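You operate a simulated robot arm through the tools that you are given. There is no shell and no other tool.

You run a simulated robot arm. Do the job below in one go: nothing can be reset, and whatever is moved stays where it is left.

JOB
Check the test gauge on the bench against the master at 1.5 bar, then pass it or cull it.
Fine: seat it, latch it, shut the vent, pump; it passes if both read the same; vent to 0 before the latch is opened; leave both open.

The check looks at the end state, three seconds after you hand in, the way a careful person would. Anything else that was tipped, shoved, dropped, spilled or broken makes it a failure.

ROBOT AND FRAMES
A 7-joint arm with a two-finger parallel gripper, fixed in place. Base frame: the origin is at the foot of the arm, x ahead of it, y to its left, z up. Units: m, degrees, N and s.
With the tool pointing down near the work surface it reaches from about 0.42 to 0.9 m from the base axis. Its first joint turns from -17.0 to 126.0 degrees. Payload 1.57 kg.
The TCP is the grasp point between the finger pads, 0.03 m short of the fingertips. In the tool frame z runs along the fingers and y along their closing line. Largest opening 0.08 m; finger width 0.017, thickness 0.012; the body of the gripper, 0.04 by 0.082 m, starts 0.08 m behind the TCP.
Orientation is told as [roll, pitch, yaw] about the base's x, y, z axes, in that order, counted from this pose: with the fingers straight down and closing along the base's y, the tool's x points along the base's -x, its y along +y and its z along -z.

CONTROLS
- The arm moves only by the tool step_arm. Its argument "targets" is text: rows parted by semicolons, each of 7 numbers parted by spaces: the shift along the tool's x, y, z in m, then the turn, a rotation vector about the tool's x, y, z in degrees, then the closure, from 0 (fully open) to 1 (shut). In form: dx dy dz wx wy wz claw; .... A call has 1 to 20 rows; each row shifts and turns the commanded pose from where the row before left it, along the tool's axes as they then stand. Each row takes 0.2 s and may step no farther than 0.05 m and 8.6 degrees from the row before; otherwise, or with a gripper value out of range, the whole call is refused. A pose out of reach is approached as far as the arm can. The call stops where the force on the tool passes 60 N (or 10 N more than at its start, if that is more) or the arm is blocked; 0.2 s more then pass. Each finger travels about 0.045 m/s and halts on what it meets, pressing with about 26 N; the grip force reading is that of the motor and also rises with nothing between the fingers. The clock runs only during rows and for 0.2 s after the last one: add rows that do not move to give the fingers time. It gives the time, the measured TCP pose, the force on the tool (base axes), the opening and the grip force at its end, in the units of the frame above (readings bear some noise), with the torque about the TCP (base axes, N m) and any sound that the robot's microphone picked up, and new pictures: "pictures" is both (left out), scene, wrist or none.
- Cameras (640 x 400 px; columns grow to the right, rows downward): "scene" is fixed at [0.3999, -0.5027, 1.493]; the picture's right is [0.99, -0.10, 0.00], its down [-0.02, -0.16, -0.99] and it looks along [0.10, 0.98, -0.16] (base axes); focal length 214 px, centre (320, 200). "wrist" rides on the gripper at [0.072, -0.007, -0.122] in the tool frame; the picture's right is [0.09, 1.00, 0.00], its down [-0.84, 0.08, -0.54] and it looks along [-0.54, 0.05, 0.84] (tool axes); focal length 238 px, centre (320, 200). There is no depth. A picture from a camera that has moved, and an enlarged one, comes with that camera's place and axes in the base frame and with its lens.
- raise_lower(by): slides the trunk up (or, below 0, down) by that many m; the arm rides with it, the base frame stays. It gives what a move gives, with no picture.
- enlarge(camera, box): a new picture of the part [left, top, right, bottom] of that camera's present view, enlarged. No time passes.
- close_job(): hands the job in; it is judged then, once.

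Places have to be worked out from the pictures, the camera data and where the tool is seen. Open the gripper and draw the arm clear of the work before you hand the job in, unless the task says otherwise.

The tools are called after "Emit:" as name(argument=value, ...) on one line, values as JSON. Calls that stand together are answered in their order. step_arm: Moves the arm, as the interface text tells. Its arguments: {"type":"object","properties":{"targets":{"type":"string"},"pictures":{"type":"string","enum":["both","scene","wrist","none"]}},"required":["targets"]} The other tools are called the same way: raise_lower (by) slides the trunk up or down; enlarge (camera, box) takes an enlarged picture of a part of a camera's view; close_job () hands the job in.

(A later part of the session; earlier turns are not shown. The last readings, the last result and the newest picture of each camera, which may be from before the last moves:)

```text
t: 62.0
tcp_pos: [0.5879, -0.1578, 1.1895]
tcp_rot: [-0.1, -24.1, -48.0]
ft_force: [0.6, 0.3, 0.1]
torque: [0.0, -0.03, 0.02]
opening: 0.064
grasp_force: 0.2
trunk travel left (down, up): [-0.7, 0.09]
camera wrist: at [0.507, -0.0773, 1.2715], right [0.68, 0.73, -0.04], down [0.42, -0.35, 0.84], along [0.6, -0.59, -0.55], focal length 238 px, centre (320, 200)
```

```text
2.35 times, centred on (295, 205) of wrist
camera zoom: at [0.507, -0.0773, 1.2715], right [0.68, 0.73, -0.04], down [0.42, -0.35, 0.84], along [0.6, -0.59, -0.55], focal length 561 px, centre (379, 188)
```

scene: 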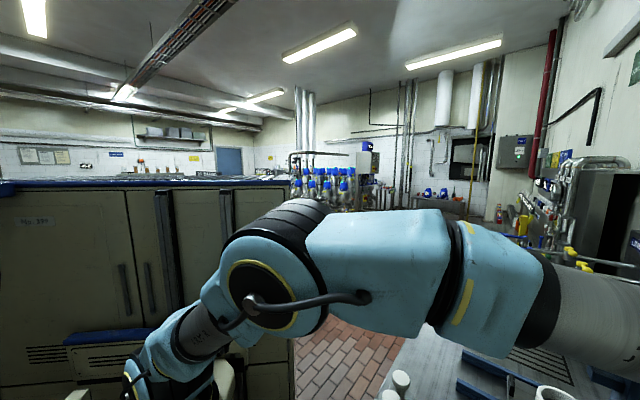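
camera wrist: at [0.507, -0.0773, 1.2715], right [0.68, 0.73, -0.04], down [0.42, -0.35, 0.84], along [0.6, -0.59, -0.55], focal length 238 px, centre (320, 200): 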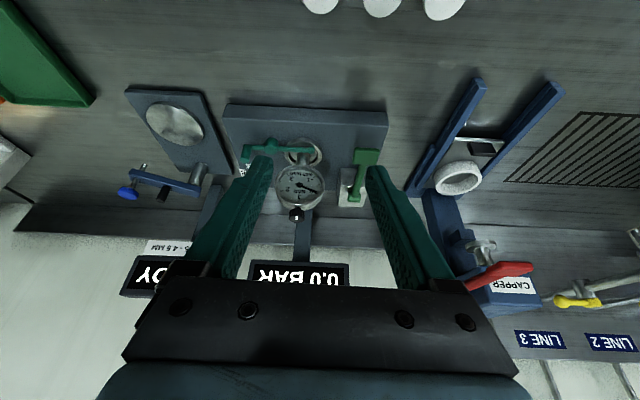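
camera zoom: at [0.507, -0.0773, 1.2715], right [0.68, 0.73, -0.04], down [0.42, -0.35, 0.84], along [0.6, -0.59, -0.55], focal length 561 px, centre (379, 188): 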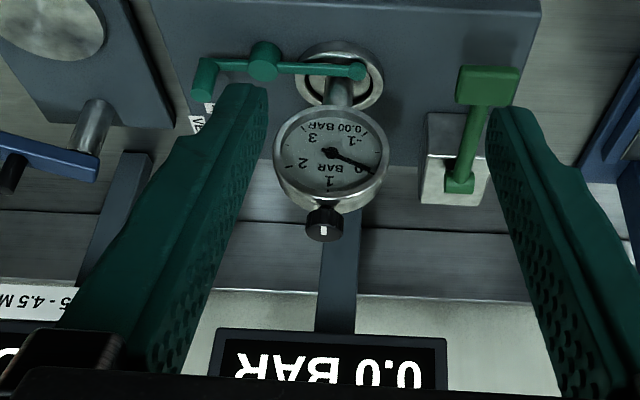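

The pump lever pivots at ≈(0.84,-0.31,1.0) and its paddle top is at ≈(0.755,-0.220,1.002), roughly horizontal, so it is pressed down. I untilt, close the fingers and go above the paddle.

Emit:
step_arm(targets="0 0 0 0 8 0 0.5; 0 0 0 0 8 0 1; 0 0 0 0 8 0 1; -0.0395 0.0207 0 0 0 0 1; -0.0395 0.0207 0 0 0 0 1; -0.0395 0.0207 0 0 0 0 1; -0.0395 0.0206 0 0 0 0 1; 0 0 0.03 0 0 0 1; 0 0 0.03 0 0 0 1; 0 0 0 0 0 0 1", pictures="wrist")

Emit:
enlarge(camera="wrist", box=[220, 100, 420, 280])

```text
t: 64.2
tcp_pos: [0.755, -0.2198, 1.1287]
tcp_rot: [0.0, 0.1, -48.0]
ft_force: [0.1, 1.2, 0.3]
torque: [0.01, -0.01, -0.01]
opening: 0.0001
grasp_force: 21.3
trunk travel left (down, up): [-0.7, 0.09]
camera wrist: at [0.7026, -0.1719, 1.2498], right [0.68, 0.74, 0.0], down [0.62, -0.57, 0.54], along [0.4, -0.37, -0.84], focal length 238 px, centre (320, 200)
```

wrist: 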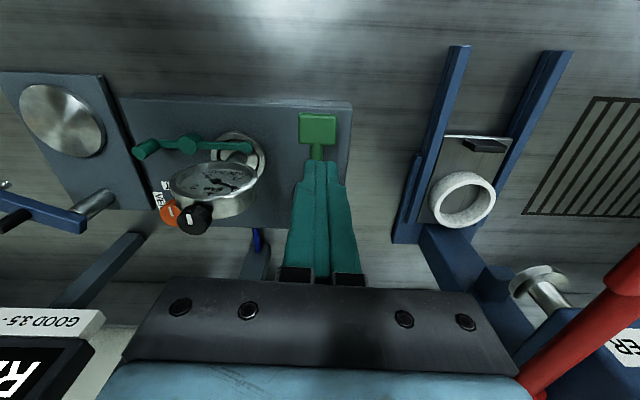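

```text
2.22 times, centred on (320, 190) of wrist
camera zoom: at [0.7026, -0.1719, 1.2498], right [0.68, 0.74, 0.0], down [0.62, -0.57, 0.54], along [0.4, -0.37, -0.84], focal length 530 px, centre (320, 222)
```

zoom: 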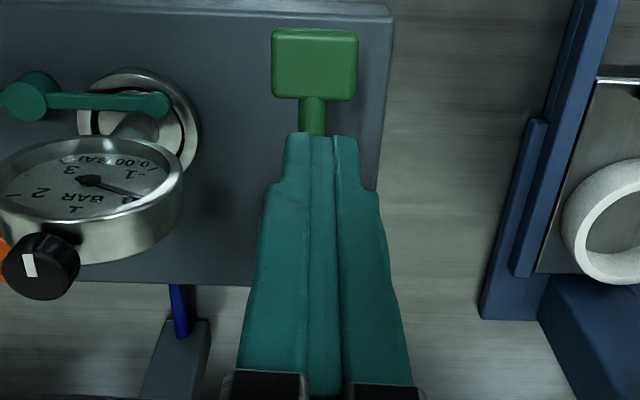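

Paddle centre is right under the closed fingertips (3 mm off). I descend to just above it.

Emit:
step_arm(targets="0 -0.003 0.03 0 0 0 1; 0 0 0.03 0 0 0 1; 0 0 0.025 0 0 0 1; 0 0 0.004 0 0 0 1; 0 0 0.004 0 0 0 1; 0 0 0.004 0 0 0 1; 0 0 0 0 0 0 1", pictures="wrist")

```text
t: 65.8
tcp_pos: [0.7546, -0.2214, 1.0324]
tcp_rot: [-0.1, 0.1, -48.0]
ft_force: [-1.0, -0.2, 1.8]
torque: [0.01, 0.01, -0.01]
opening: 0.0
grasp_force: 21.3
trunk travel left (down, up): [-0.7, 0.09]
camera wrist: at [0.7014, -0.1733, 1.1543], right [0.68, 0.74, 0.0], down [0.62, -0.57, 0.54], along [0.4, -0.37, -0.84], focal length 238 px, centre (320, 200)
```

wrist: 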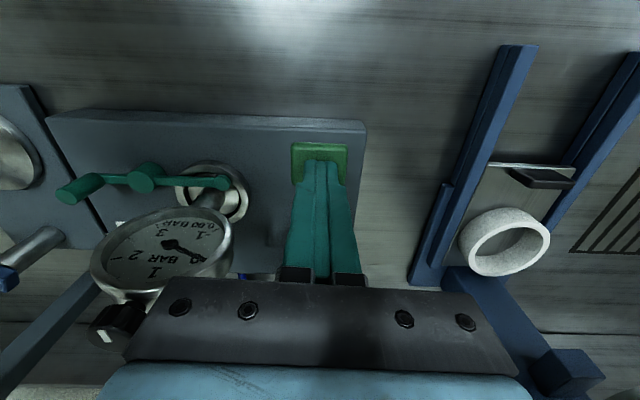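

At contact. Now I press down in small steps and watch force and dial.

Emit:
step_arm(targets="0 0 0.004 0 0 0 1; 0 0 0.004 0 0 0 1; 0 0 0.004 0 0 0 1; 0 0 0 0 0 0 1", pictures="wrist")

Emit:
enlarge(camera="wrist", box=[60, 130, 380, 330])

```text
t: 66.8
tcp_pos: [0.7552, -0.2232, 1.0205]
tcp_rot: [0.0, 0.0, -47.9]
ft_force: [0.1, 0.2, 3.2]
torque: [-0.05, -0.02, -0.04]
opening: 0.0
grasp_force: 21.5
trunk travel left (down, up): [-0.7, 0.09]
camera wrist: at [0.7027, -0.1734, 1.1426], right [0.68, 0.73, 0.0], down [0.62, -0.57, 0.54], along [0.4, -0.37, -0.84], focal length 238 px, centre (320, 200)
```

wrist: 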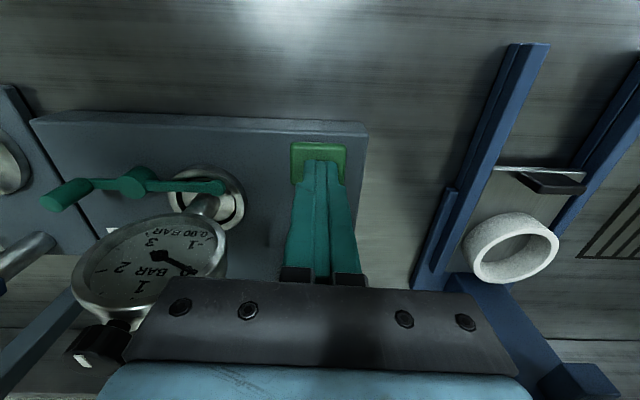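

```text
2.00 times, centred on (220, 230) of wrist
camera zoom: at [0.7027, -0.1734, 1.1426], right [0.68, 0.73, 0.0], down [0.62, -0.57, 0.54], along [0.4, -0.37, -0.84], focal length 477 px, centre (520, 140)
```

zoom: 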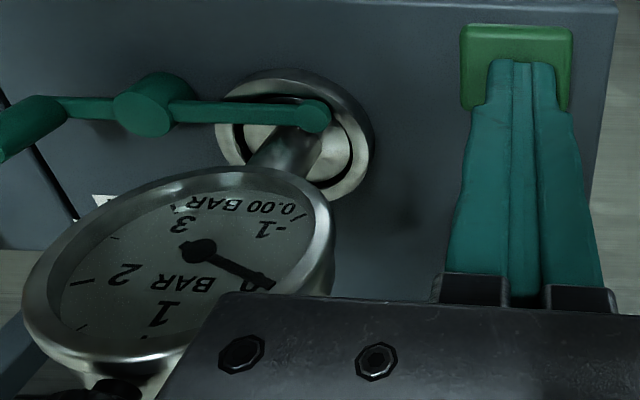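

The lever goes down with light force, reading still 0.00. Keep pressing.

Emit:
step_arm(targets="0 0 0.005 0 0 0 1; 0 0 0.005 0 0 0 1; 0 0 0.005 0 0 0 1; 0 0 0 0 0 0 1", pictures="wrist")

Emit:
enlarge(camera="wrist", box=[60, 130, 380, 330])

```text
t: 67.8
tcp_pos: [0.754, -0.222, 1.0064]
tcp_rot: [-0.1, -0.1, -48.0]
ft_force: [0.1, -0.9, 4.6]
torque: [-0.02, -0.02, -0.02]
opening: 0.0002
grasp_force: 21.6
trunk travel left (down, up): [-0.7, 0.09]
camera wrist: at [0.7016, -0.1734, 1.1276], right [0.68, 0.73, 0.0], down [0.62, -0.57, 0.54], along [0.4, -0.37, -0.84], focal length 238 px, centre (320, 200)
```

wrist: 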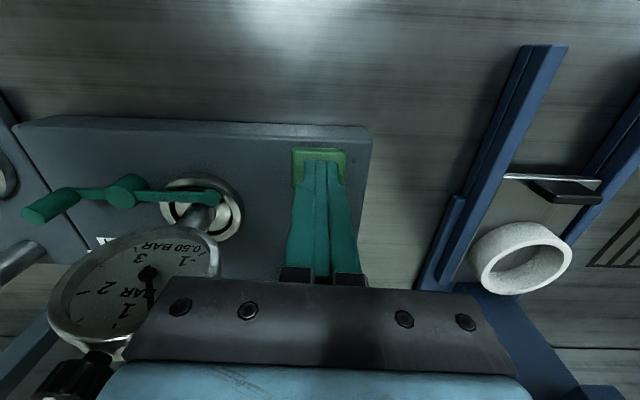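

```text
2.00 times, centred on (220, 230) of wrist
camera zoom: at [0.7016, -0.1734, 1.1276], right [0.68, 0.73, 0.0], down [0.62, -0.57, 0.54], along [0.4, -0.37, -0.84], focal length 477 px, centre (520, 140)
```

zoom: 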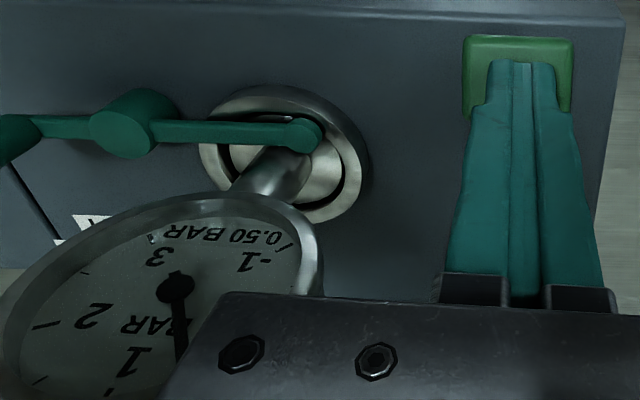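

The gauge jumped to 0.50 BAR: one stroke gives 0.5 bar. I let the lever return and see whether it comes back up.

Emit:
step_arm(targets="0 0 -0.01 0 0 0 1; 0 0 -0.01 0 0 0 1; 0 0 -0.01 0 0 0 1; 0 0 -0.005 0 0 0 1; 0 0 0 0 0 0 1; 0 0 0 0 0 0 1", pictures="wrist")

Emit:
enlarge(camera="wrist", box=[60, 130, 380, 330])

```text
t: 69.2
tcp_pos: [0.7541, -0.2223, 1.0402]
tcp_rot: [0.0, 0.0, -47.9]
ft_force: [-0.1, -0.3, 0.7]
torque: [0.0, -0.04, 0.0]
opening: 0.0
grasp_force: 21.4
trunk travel left (down, up): [-0.7, 0.09]
camera wrist: at [0.7016, -0.1739, 1.1628], right [0.68, 0.74, 0.0], down [0.62, -0.57, 0.54], along [0.4, -0.37, -0.84], focal length 238 px, centre (320, 200)
```

wrist: 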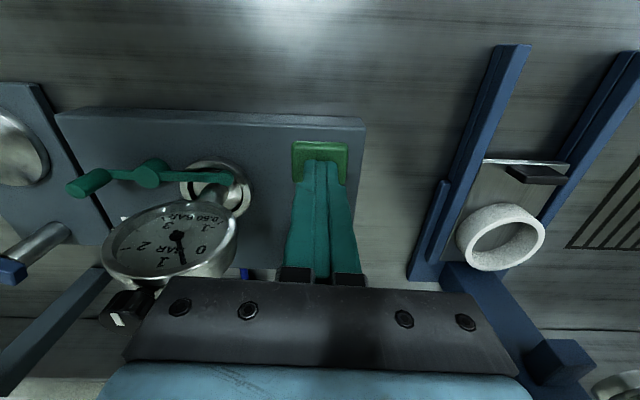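

```text
2.00 times, centred on (220, 230) of wrist
camera zoom: at [0.7016, -0.1739, 1.1628], right [0.68, 0.74, 0.0], down [0.62, -0.57, 0.54], along [0.4, -0.37, -0.84], focal length 477 px, centre (520, 140)
```

zoom: 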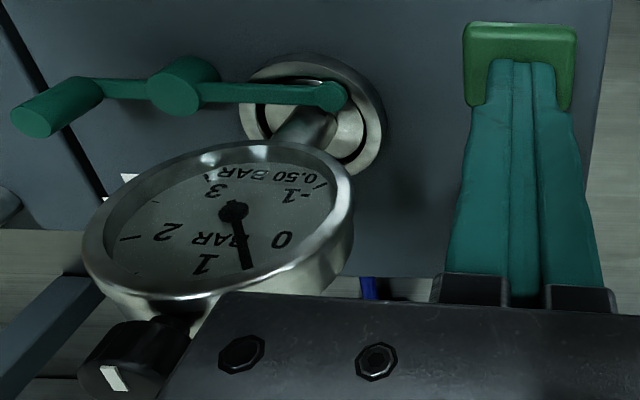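

The lever returned and 0.50 holds. Second stroke to the same depth and back.

Emit:
step_arm(targets="0 0 0.01 0 0 0 1; 0 0 0.008 0 0 0 1; 0 0 0.006 0 0 0 1; 0 0 0.005 0 0 0 1; 0 0 0.005 0 0 0 1; 0 0 0 0 0 0 1; 0 0 -0.01 0 0 0 1; 0 0 -0.01 0 0 0 1; 0 0 -0.014 0 0 0 1; 0 0 0 0 0 0 1; 0 0 0 0 0 0 1", pictures="wrist")

Emit:
enlarge(camera="wrist", box=[60, 130, 380, 330])

```text
t: 71.6
tcp_pos: [0.753, -0.2223, 1.0394]
tcp_rot: [-0.1, 0.1, -48.0]
ft_force: [0.1, -0.9, 0.6]
torque: [0.01, -0.02, 0.01]
opening: 0.0
grasp_force: 21.5
trunk travel left (down, up): [-0.7, 0.09]
camera wrist: at [0.7009, -0.1735, 1.1624], right [0.68, 0.74, 0.0], down [0.62, -0.57, 0.54], along [0.4, -0.37, -0.84], focal length 238 px, centre (320, 200)
```

wrist: 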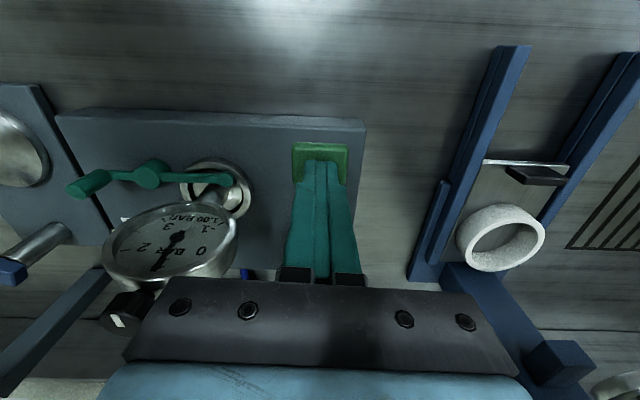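

```text
2.00 times, centred on (220, 230) of wrist
camera zoom: at [0.7009, -0.1735, 1.1624], right [0.68, 0.74, 0.0], down [0.62, -0.57, 0.54], along [0.4, -0.37, -0.84], focal length 477 px, centre (520, 140)
```

zoom: 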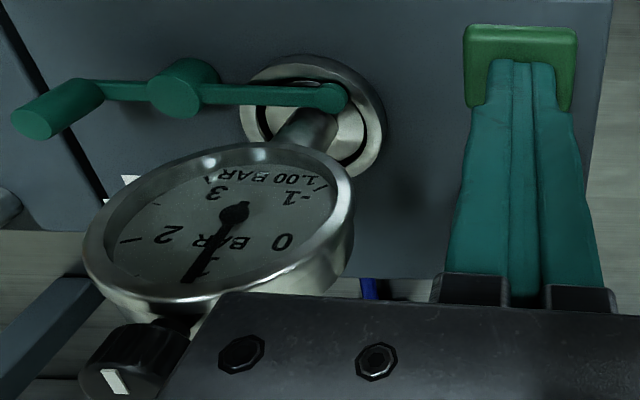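

The gauge shows 1.00. Before the third stroke I check the master from the viewing pose.

Emit:
step_arm(targets="0 0 -0.05 0 0 0 1; 0 0 -0.05 0 0 0 1; 0 0 -0.05 0 0 0 1; 0.0395 -0.0207 0 0 0 0 1; 0.0395 -0.0207 0 0 0 0 1; 0.0395 -0.0207 0 0 0 0 1; 0.0395 -0.0206 0 0 0 0 1; 0 0 0 0 -8 0 1; 0 0 0 0 -8 0 1; 0 0 0 0 -8 0 1; 0 0 0 0 0 0 1", pictures="wrist")

Emit:
enlarge(camera="wrist", box=[240, 120, 350, 290])

```text
t: 74.0
tcp_pos: [0.5871, -0.1611, 1.1908]
tcp_rot: [0.0, -24.1, -48.1]
ft_force: [-0.2, 0.6, 0.3]
torque: [0.02, 0.02, -0.03]
opening: 0.0
grasp_force: 21.4
trunk travel left (down, up): [-0.7, 0.09]
camera wrist: at [0.5054, -0.0802, 1.2723], right [0.68, 0.73, -0.04], down [0.42, -0.35, 0.84], along [0.6, -0.59, -0.55], focal length 238 px, centre (320, 200)
```

wrist: 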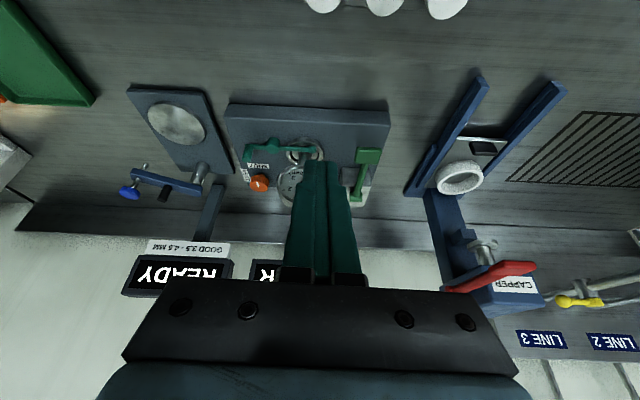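

```text
2.35 times, centred on (295, 205) of wrist
camera zoom: at [0.5054, -0.0802, 1.2723], right [0.68, 0.73, -0.04], down [0.42, -0.35, 0.84], along [0.6, -0.59, -0.55], focal length 561 px, centre (379, 188)
```

zoom: 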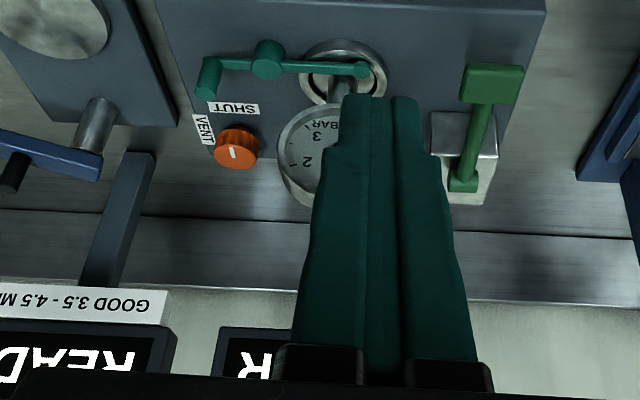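

The closed fingers hide the dial; I open them and zoom on displays and vent knob.

Emit:
step_arm(targets="0 0 0 0 0 0 0.5; 0 0 0 0 0 0 0; 0 0 0 0 0 0 0; 0 0 0 0 0 0 0; 0 0 0 0 0 0 0", pictures="none")

Emit:
enlarge(camera="wrist", box=[240, 130, 350, 290])

Emit:
enlarge(camera="wrist", box=[235, 140, 315, 210])

```text
t: 75.2
tcp_pos: [0.5866, -0.1619, 1.1917]
tcp_rot: [-0.1, -24.0, -48.0]
ft_force: [0.0, -0.5, -0.1]
torque: [-0.01, 0.02, 0.01]
opening: 0.0798
grasp_force: 0.0
trunk travel left (down, up): [-0.7, 0.09]
```

```text
2.50 times, centred on (295, 210) of wrist
camera zoom: at [0.5056, -0.0802, 1.2724], right [0.68, 0.73, -0.04], down [0.42, -0.35, 0.84], along [0.6, -0.59, -0.55], focal length 596 px, centre (382, 175)
```

zoom: 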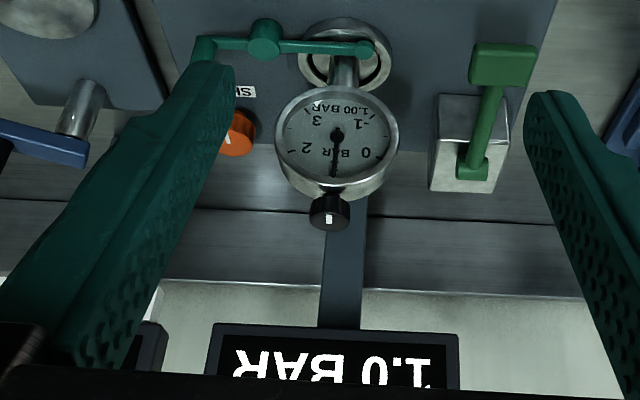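

```text
5.71 times, centred on (275, 175) of wrist
camera zoom: at [0.5056, -0.0802, 1.2724], right [0.68, 0.73, -0.04], down [0.42, -0.35, 0.84], along [0.6, -0.59, -0.55], focal length 1362 px, centre (577, 343)
```

zoom: 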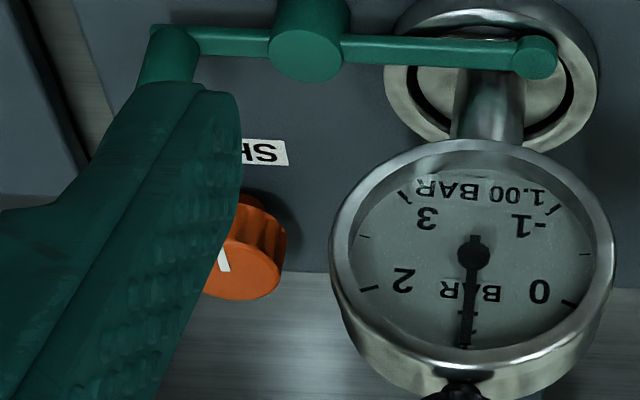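

Master 1.0, gauge 1.00. I return to the paddle for the third stroke.

Emit:
step_arm(targets="0 0 0 0 8 0 0.5; 0 0 0 0 8 0 1; 0 0 0 0 8 0 1; -0.0395 0.0207 0 0 0 0 1; -0.0395 0.0207 0 0 0 0 1; -0.0395 0.0207 0 0 0 0 1; -0.0395 0.0206 0 0 0 0 1; 0 0 0.05 0 0 0 1; 0 0 0.05 0 0 0 1; 0 0 0.045 0 0 0 1; 0 0 0 0 0 0 1", pictures="none")

Emit:
enlarge(camera="wrist", box=[60, 130, 380, 330])

```text
t: 77.6
tcp_pos: [0.7506, -0.2243, 1.0462]
tcp_rot: [0.0, 0.1, -48.1]
ft_force: [0.6, -0.7, -1.0]
torque: [-0.04, -0.06, -0.04]
opening: 0.0
grasp_force: 21.0
trunk travel left (down, up): [-0.7, 0.09]
```

```text
2.00 times, centred on (220, 230) of wrist
camera zoom: at [0.6991, -0.1745, 1.1681], right [0.68, 0.74, 0.0], down [0.62, -0.57, 0.54], along [0.4, -0.37, -0.84], focal length 477 px, centre (520, 140)
```

zoom: 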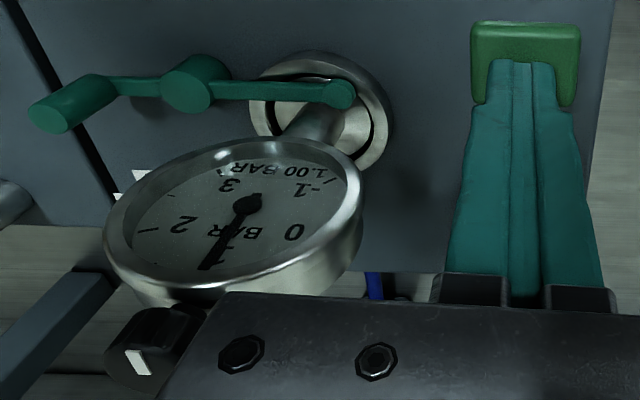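

In position above the paddle. Third stroke down to z≈1.006 and back.

Emit:
step_arm(targets="0 0 0.012 0 0 0 1; 0 0 0.01 0 0 0 1; 0 0 0.007 0 0 0 1; 0 0 0.006 0 0 0 1; 0 0 0.005 0 0 0 1; 0 0 0 0 0 0 1; 0 0 -0.01 0 0 0 1; 0 0 -0.01 0 0 0 1; 0 0 -0.014 0 0 0 1; 0 0 -0.006 0 0 0 1; 0 0 0 0 0 0 1", pictures="none")

Emit:
enlarge(camera="wrist", box=[60, 130, 380, 330])

```text
t: 80.0
tcp_pos: [0.7536, -0.2222, 1.0451]
tcp_rot: [-0.1, 0.0, -48.0]
ft_force: [-0.3, 0.4, -0.2]
torque: [0.03, -0.02, -0.03]
opening: 0.0
grasp_force: 20.7
trunk travel left (down, up): [-0.7, 0.09]
```

```text
2.00 times, centred on (220, 230) of wrist
camera zoom: at [0.7016, -0.1745, 1.1667], right [0.68, 0.74, 0.0], down [0.62, -0.57, 0.54], along [0.4, -0.37, -0.84], focal length 477 px, centre (520, 140)
```

zoom: 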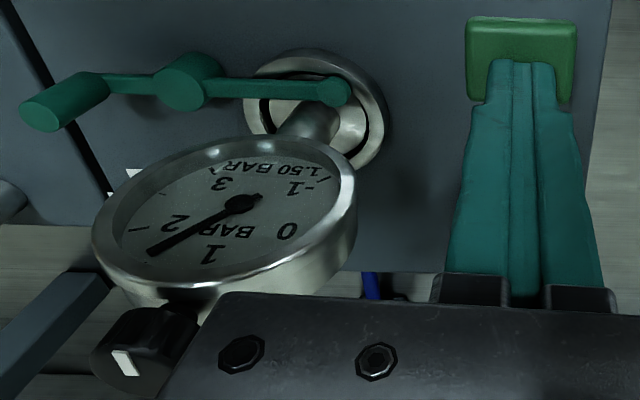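

Test gauge reads 1.50. I go to the viewing pose to read the master beside it.

Emit:
step_arm(targets="0 0 -0.05 0 0 0 0.5; 0 0 -0.05 0 0 0 0; 0 0 -0.045 0 0 0 0; 0.0395 -0.0207 0 0 0 0 0; 0.0395 -0.0207 0 0 0 0 0; 0.0395 -0.0207 0 0 0 0 0; 0.0395 -0.0206 0 0 0 0 0; 0 0 0 0 -8 0 0; 0 0 0 0 -8 0 0; 0 0 0 0 -8 0 0; 0 0 0 0 0 0 0", pictures="wrist")

Emit:
enlarge(camera="wrist", box=[240, 130, 350, 290])

Emit:
enlarge(camera="wrist", box=[265, 150, 345, 210])

```text
t: 82.4
tcp_pos: [0.5869, -0.1607, 1.1906]
tcp_rot: [0.0, -24.1, -47.9]
ft_force: [0.0, 0.2, -0.3]
torque: [0.0, -0.01, 0.02]
opening: 0.0799
grasp_force: 0.1
trunk travel left (down, up): [-0.7, 0.09]
camera wrist: at [0.505, -0.0792, 1.2728], right [0.68, 0.73, -0.04], down [0.42, -0.35, 0.84], along [0.6, -0.59, -0.55], focal length 238 px, centre (320, 200)
```

wrist: 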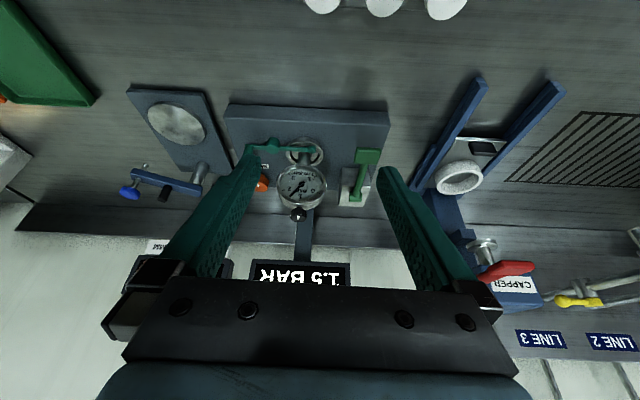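

```text
2.50 times, centred on (295, 210) of wrist
camera zoom: at [0.505, -0.0792, 1.2728], right [0.68, 0.73, -0.04], down [0.42, -0.35, 0.84], along [0.6, -0.59, -0.55], focal length 596 px, centre (382, 175)
```

zoom: 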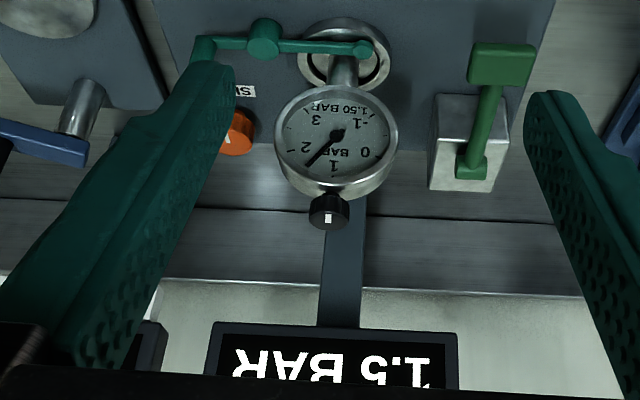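

```text
6.67 times, centred on (305, 180) of wrist
camera zoom: at [0.505, -0.0792, 1.2728], right [0.68, 0.73, -0.04], down [0.42, -0.35, 0.84], along [0.6, -0.59, -0.55], focal length 1589 px, centre (420, 333)
```

zoom: 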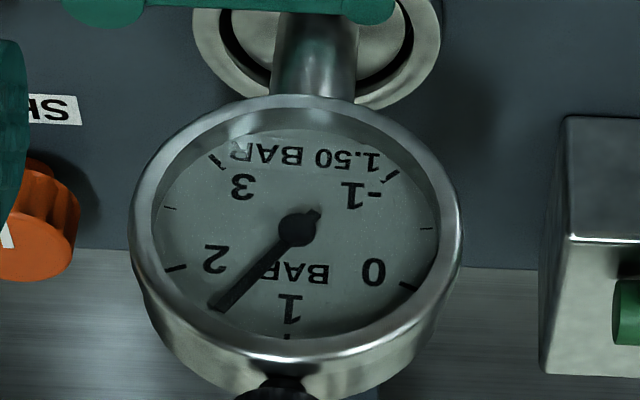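

Both read the same at 1.5 bar: the gauge passes. Now I go back to the vent knob (axis ≈(0.710,-0.470)) at yaw -48°, to open it.

Emit:
step_arm(targets="0 0 0 0 8 0 0; 0 0 0 0 8 0 0; 0 0 0 0 8 0 0; 0 -0.0385 0 0 0 0 0.25; 0 -0.0385 0 0 0 0 0.25; 0 -0.0385 0 0 0 0 0.25; -0.039 0 0 0 0 0 0.25; -0.039 0 0 0 0 0 0.25; -0.039 0 0 0 0 0 0.25; -0.039 0 0 0 0 0 0.25; -0.039 0 0 0 0 0 0.25; -0.039 0 0 0 0 0 0.25; -0.039 0 0 0 0 0 0.25; -0.039 0 0 0 0 0 0.25; 0 0 0.03 0 0 0 0.25; 0 0 0.04 0 0 0 0.25; 0 0 0 0 0 0 0.25", pictures="wrist")

Emit:
enlarge(camera="wrist", box=[230, 60, 410, 230])

```text
t: 86.0
tcp_pos: [0.7084, -0.4685, 1.1191]
tcp_rot: [-0.1, 0.0, -48.0]
ft_force: [-0.2, 0.3, -0.7]
torque: [-0.03, 0.01, 0.02]
opening: 0.0601
grasp_force: 0.1
trunk travel left (down, up): [-0.7, 0.09]
camera wrist: at [0.656, -0.4199, 1.2408], right [0.68, 0.74, 0.0], down [0.62, -0.57, 0.54], along [0.4, -0.37, -0.84], focal length 238 px, centre (320, 200)
```

wrist: 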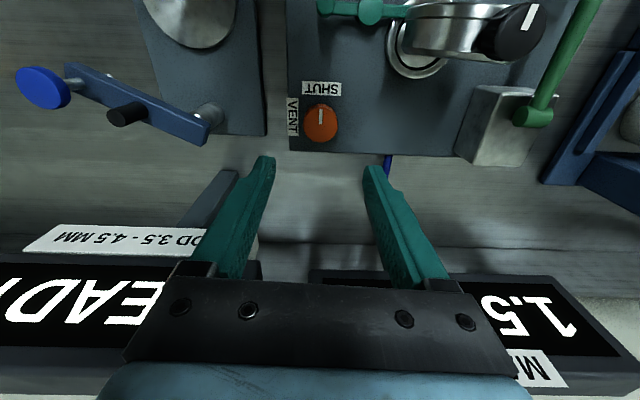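

```text
2.35 times, centred on (320, 145) of wrist
camera zoom: at [0.656, -0.4199, 1.2408], right [0.68, 0.74, 0.0], down [0.62, -0.57, 0.54], along [0.4, -0.37, -0.84], focal length 561 px, centre (320, 329)
```

zoom: 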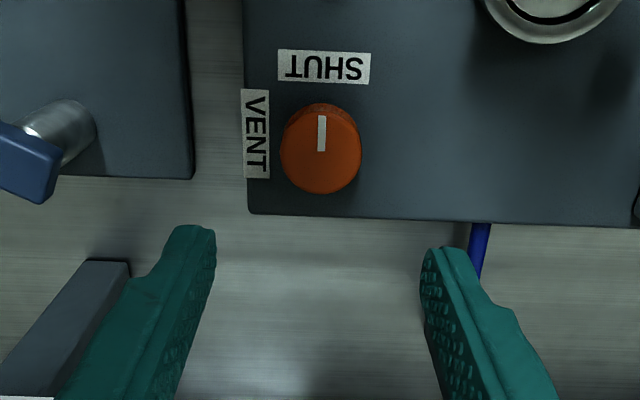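

Aligned (2 mm correction). I descend, grip the knob and turn counter-clockwise 90°, in stages.

Emit:
step_arm(targets="-0.002 0 0.04 0 0 0 0.25; 0 0 0.04 0 0 0 0.25; 0 0 0.04 0 0 0 0.25; 0 0 0.0225 0 0 0 0.25; 0 0 0 0 0 0 0.25; 0 0 0 0 0 0 1; 0 0 0 0 0 0 1; 0 0 0 0 0 0 1; 0 0 0 0 0 0 1", pictures="wrist")

```text
t: 88.0
tcp_pos: [0.7111, -0.4716, 0.9758]
tcp_rot: [-0.1, 0.0, -48.0]
ft_force: [-5.3, -2.6, -3.4]
torque: [-0.29, -0.16, 0.0]
opening: 0.0396
grasp_force: 39.1
trunk travel left (down, up): [-0.7, 0.09]
camera wrist: at [0.6595, -0.4224, 1.0971], right [0.68, 0.73, 0.0], down [0.62, -0.57, 0.54], along [0.4, -0.37, -0.84], focal length 238 px, centre (320, 200)
```

wrist: 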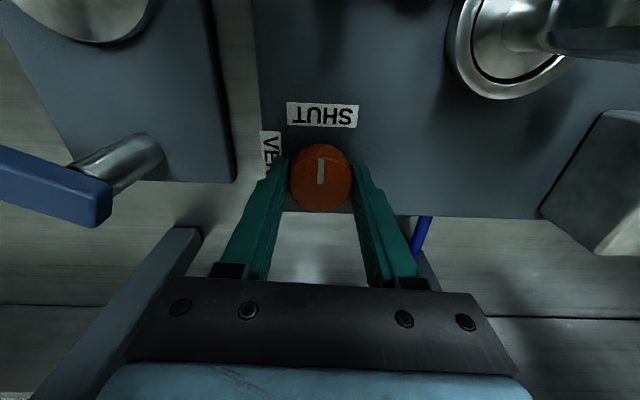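

Gripped. I turn counter-clockwise by 45° first and check forces.

Emit:
step_arm(targets="0 0 0 0 0 -8 1; 0 0 0 0 0 -8 1; 0 0 0 0 0 -8 1; 0 0 0 0 0 -8 1; 0 0 0 0 0 -8 1; 0 0 0 0 0 0 1", pictures="wrist")

```text
t: 89.4
tcp_pos: [0.7117, -0.4697, 0.9751]
tcp_rot: [0.2, 0.2, -7.9]
ft_force: [-2.1, 7.4, -27.6]
torque: [0.12, 0.8, 0.0]
opening: 0.0395
grasp_force: 44.6
trunk travel left (down, up): [-0.7, 0.09]
camera wrist: at [0.6413, -0.4678, 1.0974], right [0.04, 1.0, 0.0], down [0.84, -0.04, 0.54], along [0.54, -0.02, -0.84], focal length 238 px, centre (320, 200)
```

wrist: 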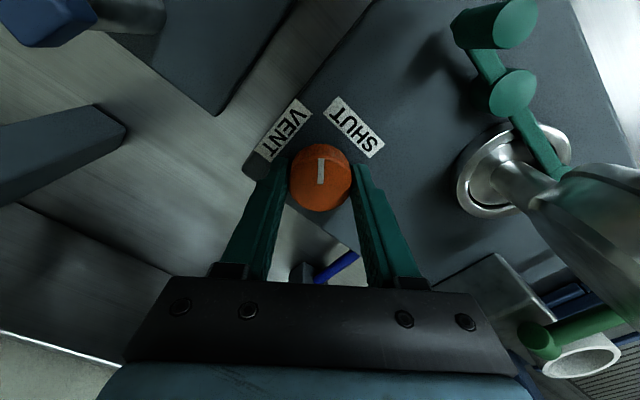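

Turning fine; I ease the 27 N vertical pull by lowering 2 mm and turn the rest.

Emit:
step_arm(targets="0 0 0.002 0 0 -8 1; 0 0 0.001 0 0 -8 1; 0 0 0 0 0 -8 1; 0 0 0 0 0 -8 1; 0 0 0 0 0 -8 1; 0 0 0 0 0 -8 1; 0 0 0 0 0 -4 1; 0 0 0 0 0 0 1", pictures="wrist")

Emit:
enlarge(camera="wrist", box=[230, 80, 410, 230])

```text
t: 91.2
tcp_pos: [0.7116, -0.4684, 0.9752]
tcp_rot: [0.1, 0.0, 44.2]
ft_force: [-9.0, 27.6, -5.6]
torque: [0.63, 0.07, -0.8]
opening: 0.0394
grasp_force: 44.7
trunk travel left (down, up): [-0.7, 0.09]
camera wrist: at [0.6658, -0.5243, 1.0974], right [-0.76, 0.65, 0.0], down [0.55, 0.64, 0.54], along [0.35, 0.41, -0.84], focal length 238 px, centre (320, 200)
```

wrist: 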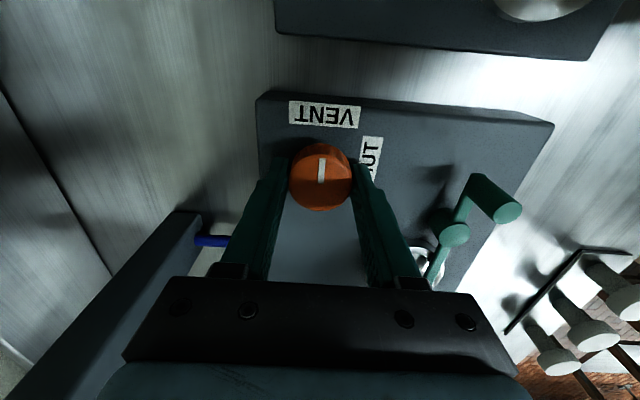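

```text
2.67 times, centred on (320, 155) of wrist
camera zoom: at [0.6658, -0.5243, 1.0974], right [-0.76, 0.65, 0.0], down [0.55, 0.64, 0.54], along [0.35, 0.41, -0.84], focal length 636 px, centre (320, 320)
```

zoom: 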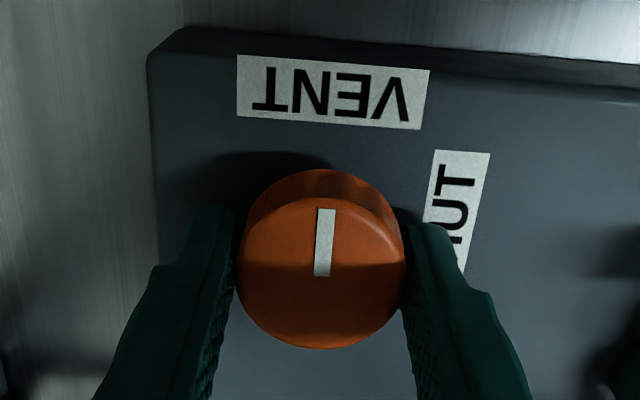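

Torque shows the end stop; the mark points to VENT. I back off 2°, release and rise.

Emit:
step_arm(targets="0 0 0 0 0 2 1; 0 0 0 0 0 0 0.5; 0 0 0 0 0 0 0.2; 0 0 0 0 0 0 0.2; 0 0 -0.03 0 0 0 0.2; 0 0 -0.04 0 0 0 0.2; 0 0 -0.04 0 0 0 0.2; 0 0 -0.04 0 0 0 0.2; 0 0 0 0 0 0 0.2", pictures="wrist")

Emit:
enlarge(camera="wrist", box=[230, 60, 450, 260])

```text
t: 93.2
tcp_pos: [0.7107, -0.4732, 1.1279]
tcp_rot: [0.0, 0.1, 42.2]
ft_force: [0.0, 0.4, 0.0]
torque: [-0.02, -0.03, 0.02]
opening: 0.0639
grasp_force: 0.0
trunk travel left (down, up): [-0.7, 0.09]
camera wrist: at [0.6637, -0.5258, 1.2504], right [-0.74, 0.68, 0.0], down [0.57, 0.62, 0.54], along [0.37, 0.4, -0.84], focal length 238 px, centre (320, 200)
```

wrist: 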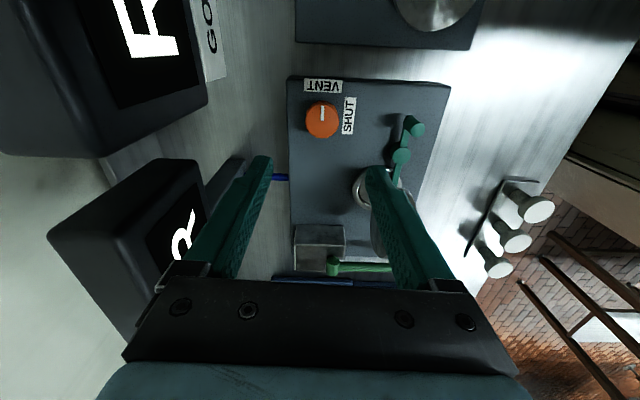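

```text
2.00 times, centred on (340, 160) of wrist
camera zoom: at [0.6637, -0.5258, 1.2504], right [-0.74, 0.68, 0.0], down [0.57, 0.62, 0.54], along [0.37, 0.4, -0.84], focal length 477 px, centre (280, 280)
```

zoom: 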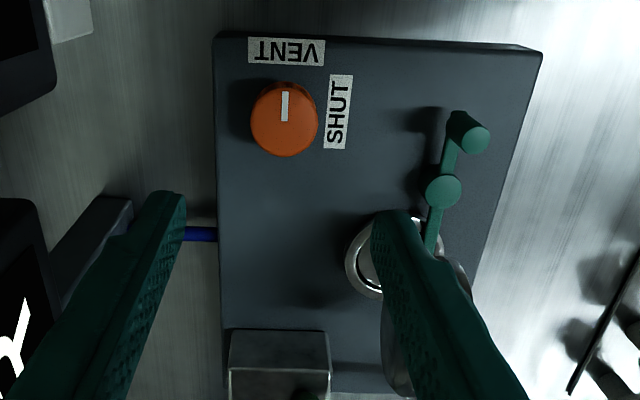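

Vent open. I move to above the latch peg's present place (0.637,-0.396) at yaw -32° and check dial/master for zero.

Emit:
step_arm(targets="0 0 -0.04 0 0 0 0.4; 0.001 0.0356 0 0 0 0 0.4; 0.001 0.0356 0 0 0 0 0.4; 0.001 0.0356 0 0 0 0 0.4; 0 0 0 0 0 8.25 0.4; 0 0 0 0 0 8.25 0.4; 0 0 0 0 0 8.25 0.4; 0 0 0 0 0 8.25 0.4; 0 0 0 0 0 8.25 0.4; 0 0 0 0 0 8.25 0.4; 0 0 0 0 0 8.25 0.4; 0 0 0 0 0 8.25 0.4; 0 0 0 0 0 8.25 0.4; 0 0 0 0 0 0 0.4", pictures="wrist")

Emit:
enlarge(camera="wrist", box=[280, 90, 480, 250])

```text
t: 96.2
tcp_pos: [0.6376, -0.3937, 1.1653]
tcp_rot: [-0.1, 0.0, -32.3]
ft_force: [0.7, 0.2, -0.7]
torque: [-0.01, 0.01, -0.01]
opening: 0.048
grasp_force: 0.0
trunk travel left (down, up): [-0.7, 0.09]
camera wrist: at [0.5732, -0.3615, 1.2871], right [0.45, 0.89, 0.0], down [0.75, -0.38, 0.54], along [0.48, -0.25, -0.84], focal length 238 px, centre (320, 200)
```

wrist: 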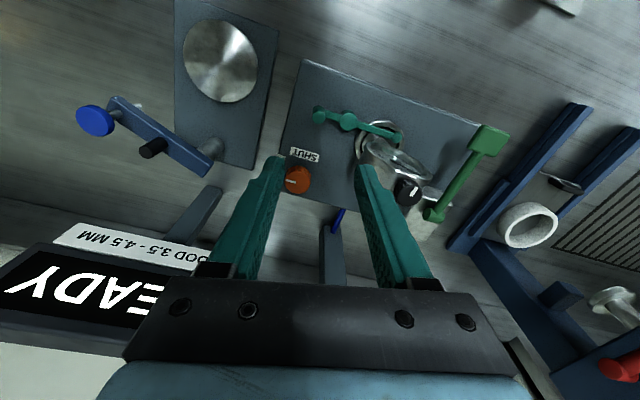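

```text
2.50 times, centred on (380, 170) of wrist
camera zoom: at [0.5732, -0.3615, 1.2871], right [0.45, 0.89, 0.0], down [0.75, -0.38, 0.54], along [0.48, -0.25, -0.84], focal length 596 px, centre (170, 275)
```

zoom: 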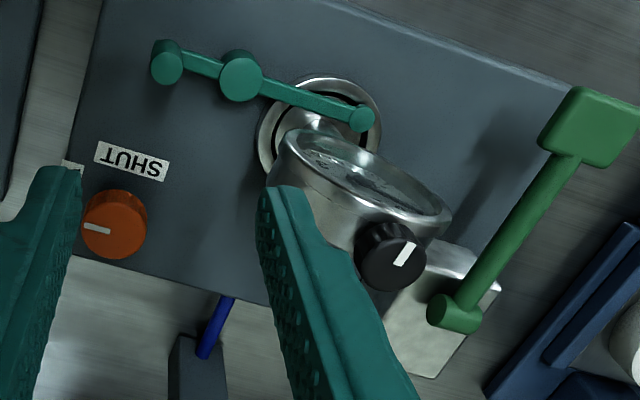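

The dial isn't readable from here; I back up and tilt briefly to read dial and master.

Emit:
step_arm(targets="0.045 0.03 0 0 0 0 0.2; 0.045 0.03 0 0 0 0 0; 0 0 0 0 -8 0 0; 0 0 0 0 -8 0 0; 0 0 0 0 -8 0 0; 0 0 0 0 0 0 0", pictures="wrist")

Emit:
enlarge(camera="wrist", box=[260, 90, 460, 290])

```text
refused: row 1 steps farther than a row can; nothing moved
```

```text
2.00 times, centred on (360, 190) of wrist
camera zoom: at [0.5732, -0.3615, 1.2871], right [0.45, 0.89, 0.0], down [0.75, -0.38, 0.54], along [0.48, -0.25, -0.84], focal length 477 px, centre (240, 220)
```

zoom: 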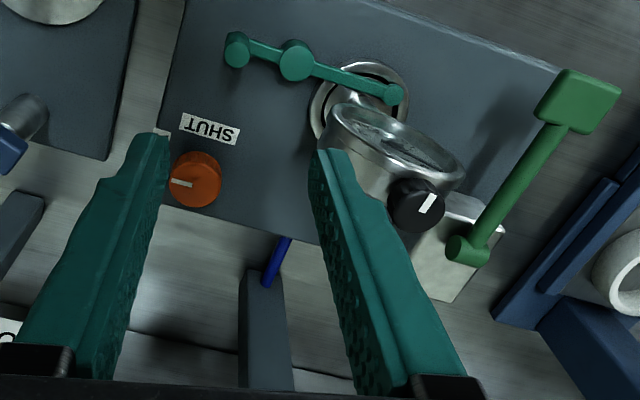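

The step was too long (54 mm) and refused; I redo it with shorter rows.

Emit:
step_arm(targets="0.03 0.02 0 0 0 0 0.2; 0.03 0.02 0 0 0 0 0; 0.03 0.02 0 0 0 0 0; 0 0 0 0 -8 0 0; 0 0 0 0 -8 0 0; 0 0 0 0 -8 0 0; 0 0 0 0 0 0 0", pictures="wrist")

Emit:
enlarge(camera="wrist", box=[260, 90, 460, 290])

```text
t: 97.8
tcp_pos: [0.5938, -0.2944, 1.1661]
tcp_rot: [-0.1, -24.1, -32.2]
ft_force: [-0.6, 0.1, 0.0]
torque: [0.02, 0.0, 0.01]
opening: 0.0799
grasp_force: 0.1
trunk travel left (down, up): [-0.7, 0.09]
camera wrist: at [0.4931, -0.2392, 1.247], right [0.46, 0.89, -0.04], down [0.5, -0.22, 0.84], along [0.73, -0.4, -0.55], focal length 238 px, centre (320, 200)
```

wrist: 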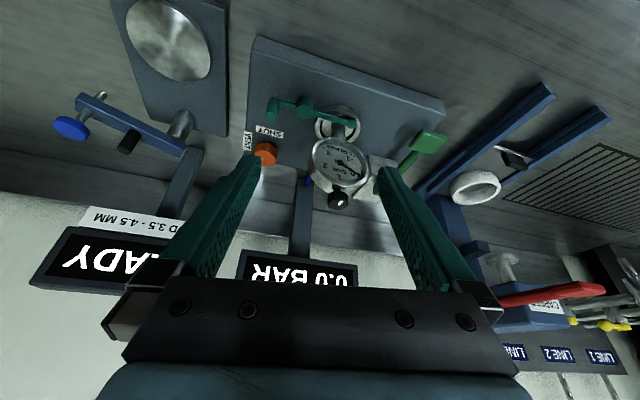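

```text
2.00 times, centred on (360, 190) of wrist
camera zoom: at [0.4931, -0.2392, 1.247], right [0.46, 0.89, -0.04], down [0.5, -0.22, 0.84], along [0.73, -0.4, -0.55], focal length 477 px, centre (240, 220)
```

zoom: 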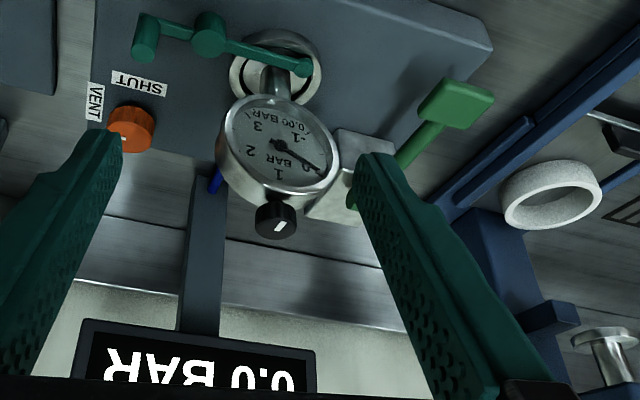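

Master 0.0 and gauge 0.00: vented. I return over the latch peg and descend around it.

Emit:
step_arm(targets="0 0 0 0 8 0 0.3; 0 0 0 0 8 0 0.5; 0 0 0 0 8 0 0.5; -0.03 -0.02 0 0 0 0 0.5; -0.03 -0.02 0 0 0 0 0.5; -0.03 -0.022 0 0 0 0 0.5; 0 0 0.04 0 0 0 0.5; 0 0 0.04 0 0 0 0.5; 0 0 0.03 0 0 0 0.5; 0 0 0 0 0 0 0.5", pictures="wrist")

Emit:
enlarge(camera="wrist", box=[220, 100, 420, 260])

```text
t: 100.0
tcp_pos: [0.636, -0.3952, 1.0554]
tcp_rot: [0.1, -0.1, -32.1]
ft_force: [0.3, -0.1, -0.2]
torque: [0.0, -0.01, -0.04]
opening: 0.0398
grasp_force: 0.1
trunk travel left (down, up): [-0.7, 0.09]
camera wrist: at [0.572, -0.363, 1.1771], right [0.45, 0.89, 0.0], down [0.75, -0.38, 0.54], along [0.48, -0.25, -0.84], focal length 238 px, centre (320, 200)
```

wrist: 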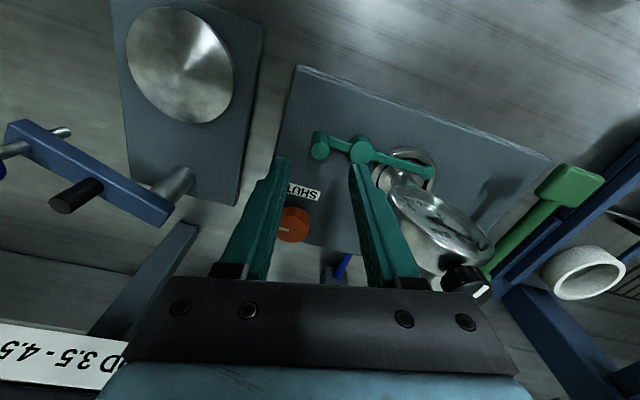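

```text
2.50 times, centred on (320, 180) of wrist
camera zoom: at [0.572, -0.363, 1.1771], right [0.45, 0.89, 0.0], down [0.75, -0.38, 0.54], along [0.48, -0.25, -0.84], focal length 596 px, centre (320, 250)
```

zoom: 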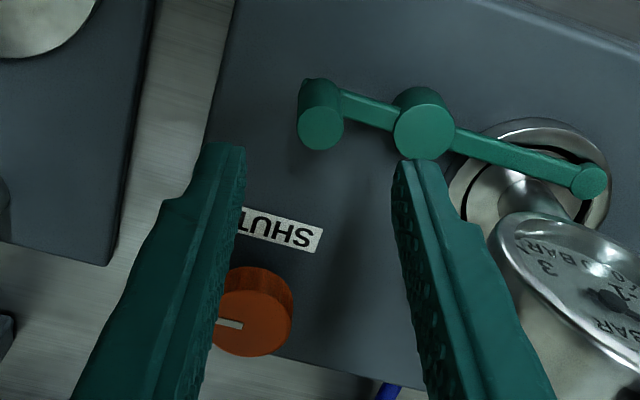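

Aligned. I go down, grip the peg, and check.

Emit:
step_arm(targets="-0.0015 0 0.03 0 0 0 0.5; 0 0 0.0295 0 0 0 0.5; 0 0 0 0 0 0 0.5; 0 0 0 0 0 0 1; 0 0 0 0 0 0 1; 0 0 0 0 0 0 1; 0 0 0 0 0 0 1", pictures="none")

```text
t: 101.6
tcp_pos: [0.6386, -0.3965, 0.9965]
tcp_rot: [0.0, 0.0, -32.3]
ft_force: [2.4, 5.5, -4.1]
torque: [-0.24, -0.5, 0.05]
opening: 0.0155
grasp_force: 31.7
trunk travel left (down, up): [-0.7, 0.09]
```

Gripped with small forces. I swing the latch back counter-clockwise, 32° first.

Emit:
step_arm(targets="-0.0054 -0.001 0 0 0 -8 1; -0.0054 -0.001 0 0 0 -8 1; -0.0054 -0.001 0 0 0 -8 1; -0.0054 -0.001 0 0 0 -8 1; 0 0 0 0 0 0 1", pictures="wrist")

```text
t: 102.8
tcp_pos: [0.6574, -0.4071, 0.9958]
tcp_rot: [0.1, 0.2, 0.0]
ft_force: [6.8, 12.8, -20.6]
torque: [-0.04, -0.77, -0.13]
opening: 0.0156
grasp_force: 31.6
trunk travel left (down, up): [-0.7, 0.09]
camera wrist: at [0.5861, -0.4138, 1.1174], right [-0.09, 1.0, 0.0], down [0.84, 0.08, 0.54], along [0.54, 0.05, -0.84], focal length 238 px, centre (320, 200)
```

wrist: 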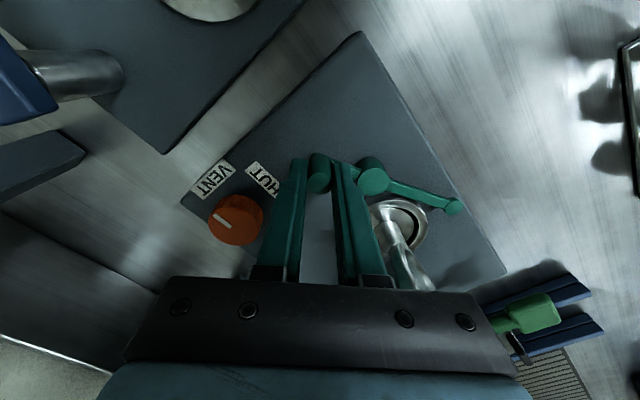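

The clamp is off the stem. Continue the swing to the open position.

Emit:
step_arm(targets="-0.0058 0.0003 0.001 0 0 -8 1; -0.0054 -0.001 0.0005 0 0 -8 1; -0.0054 -0.001 0 0 0 -8 1; -0.0054 -0.001 0 0 0 -8 1; -0.0054 -0.001 0 0 0 -8 1; 0 0 0 0 0 0 1", pictures="wrist")

```text
t: 104.2
tcp_pos: [0.6844, -0.4029, 0.9962]
tcp_rot: [-0.1, -0.1, 39.8]
ft_force: [1.6, 5.8, 11.3]
torque: [0.02, 0.53, -0.13]
opening: 0.0153
grasp_force: 31.4
trunk travel left (down, up): [-0.7, 0.09]
camera wrist: at [0.6338, -0.4549, 1.1174], right [-0.71, 0.7, 0.0], down [0.59, 0.6, 0.54], along [0.38, 0.38, -0.84], focal length 238 px, centre (320, 200)
```

wrist: 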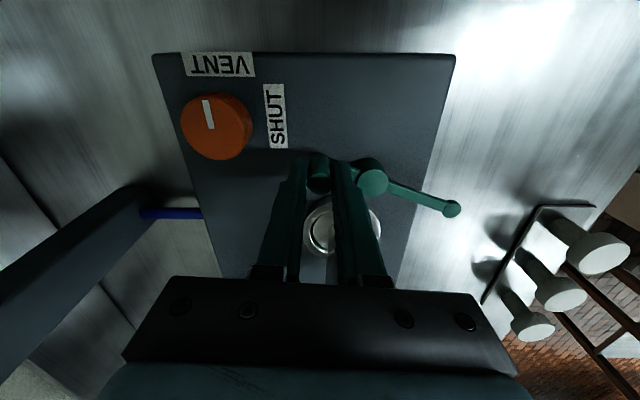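

The peg is back at its original spot. A final 3° nudge to its end, then release and rise.

Emit:
step_arm(targets="-0.002 -0.0004 0 0 0 -3 1; 0 0 0 0 0 0 1; 0.001 0 0 0 0 1 0.6; 0 0 0 0 0 0 0.5; 0 0 0 0 0 0 0.5; 0 0 -0.03 0 0 0 0.5; 0 0 -0.04 0 0 0 0.5; 0 0 -0.05 0 0 0 0.5; 0 0 -0.05 0 0 0 0.5; 0 0 0 0 0 0 0.5", pictures="wrist")

Emit:
enlarge(camera="wrist", box=[220, 60, 420, 260])

```text
t: 106.4
tcp_pos: [0.6863, -0.407, 1.1638]
tcp_rot: [0.0, 0.0, 41.7]
ft_force: [-0.3, -0.2, 1.1]
torque: [-0.02, -0.02, 0.01]
opening: 0.0401
grasp_force: 0.0
trunk travel left (down, up): [-0.7, 0.09]
camera wrist: at [0.6373, -0.4603, 1.2855], right [-0.73, 0.68, 0.0], down [0.57, 0.62, 0.54], along [0.37, 0.4, -0.84], focal length 238 px, centre (320, 200)
```

wrist: 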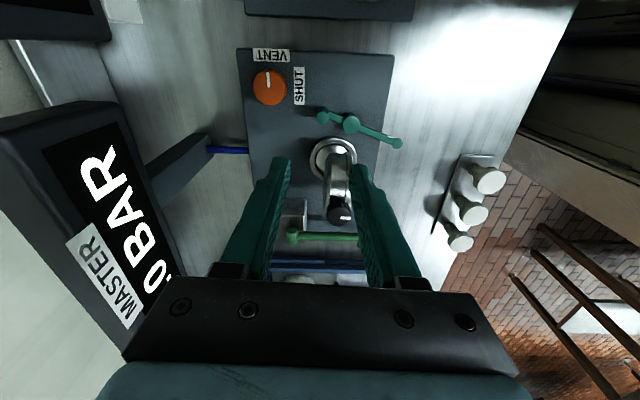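

```text
2.00 times, centred on (320, 160) of wrist
camera zoom: at [0.6373, -0.4603, 1.2855], right [-0.73, 0.68, 0.0], down [0.57, 0.62, 0.54], along [0.37, 0.4, -0.84], focal length 477 px, centre (320, 280)
```

zoom: 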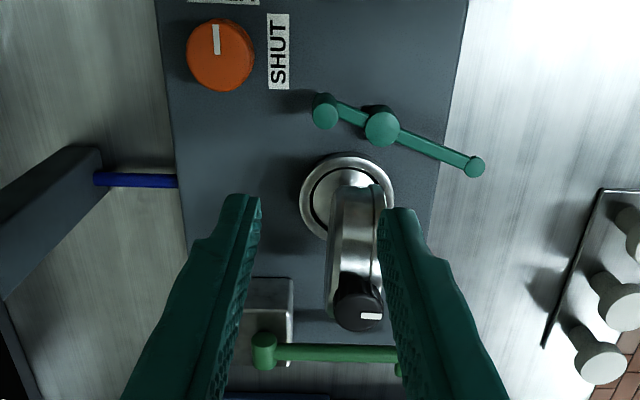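

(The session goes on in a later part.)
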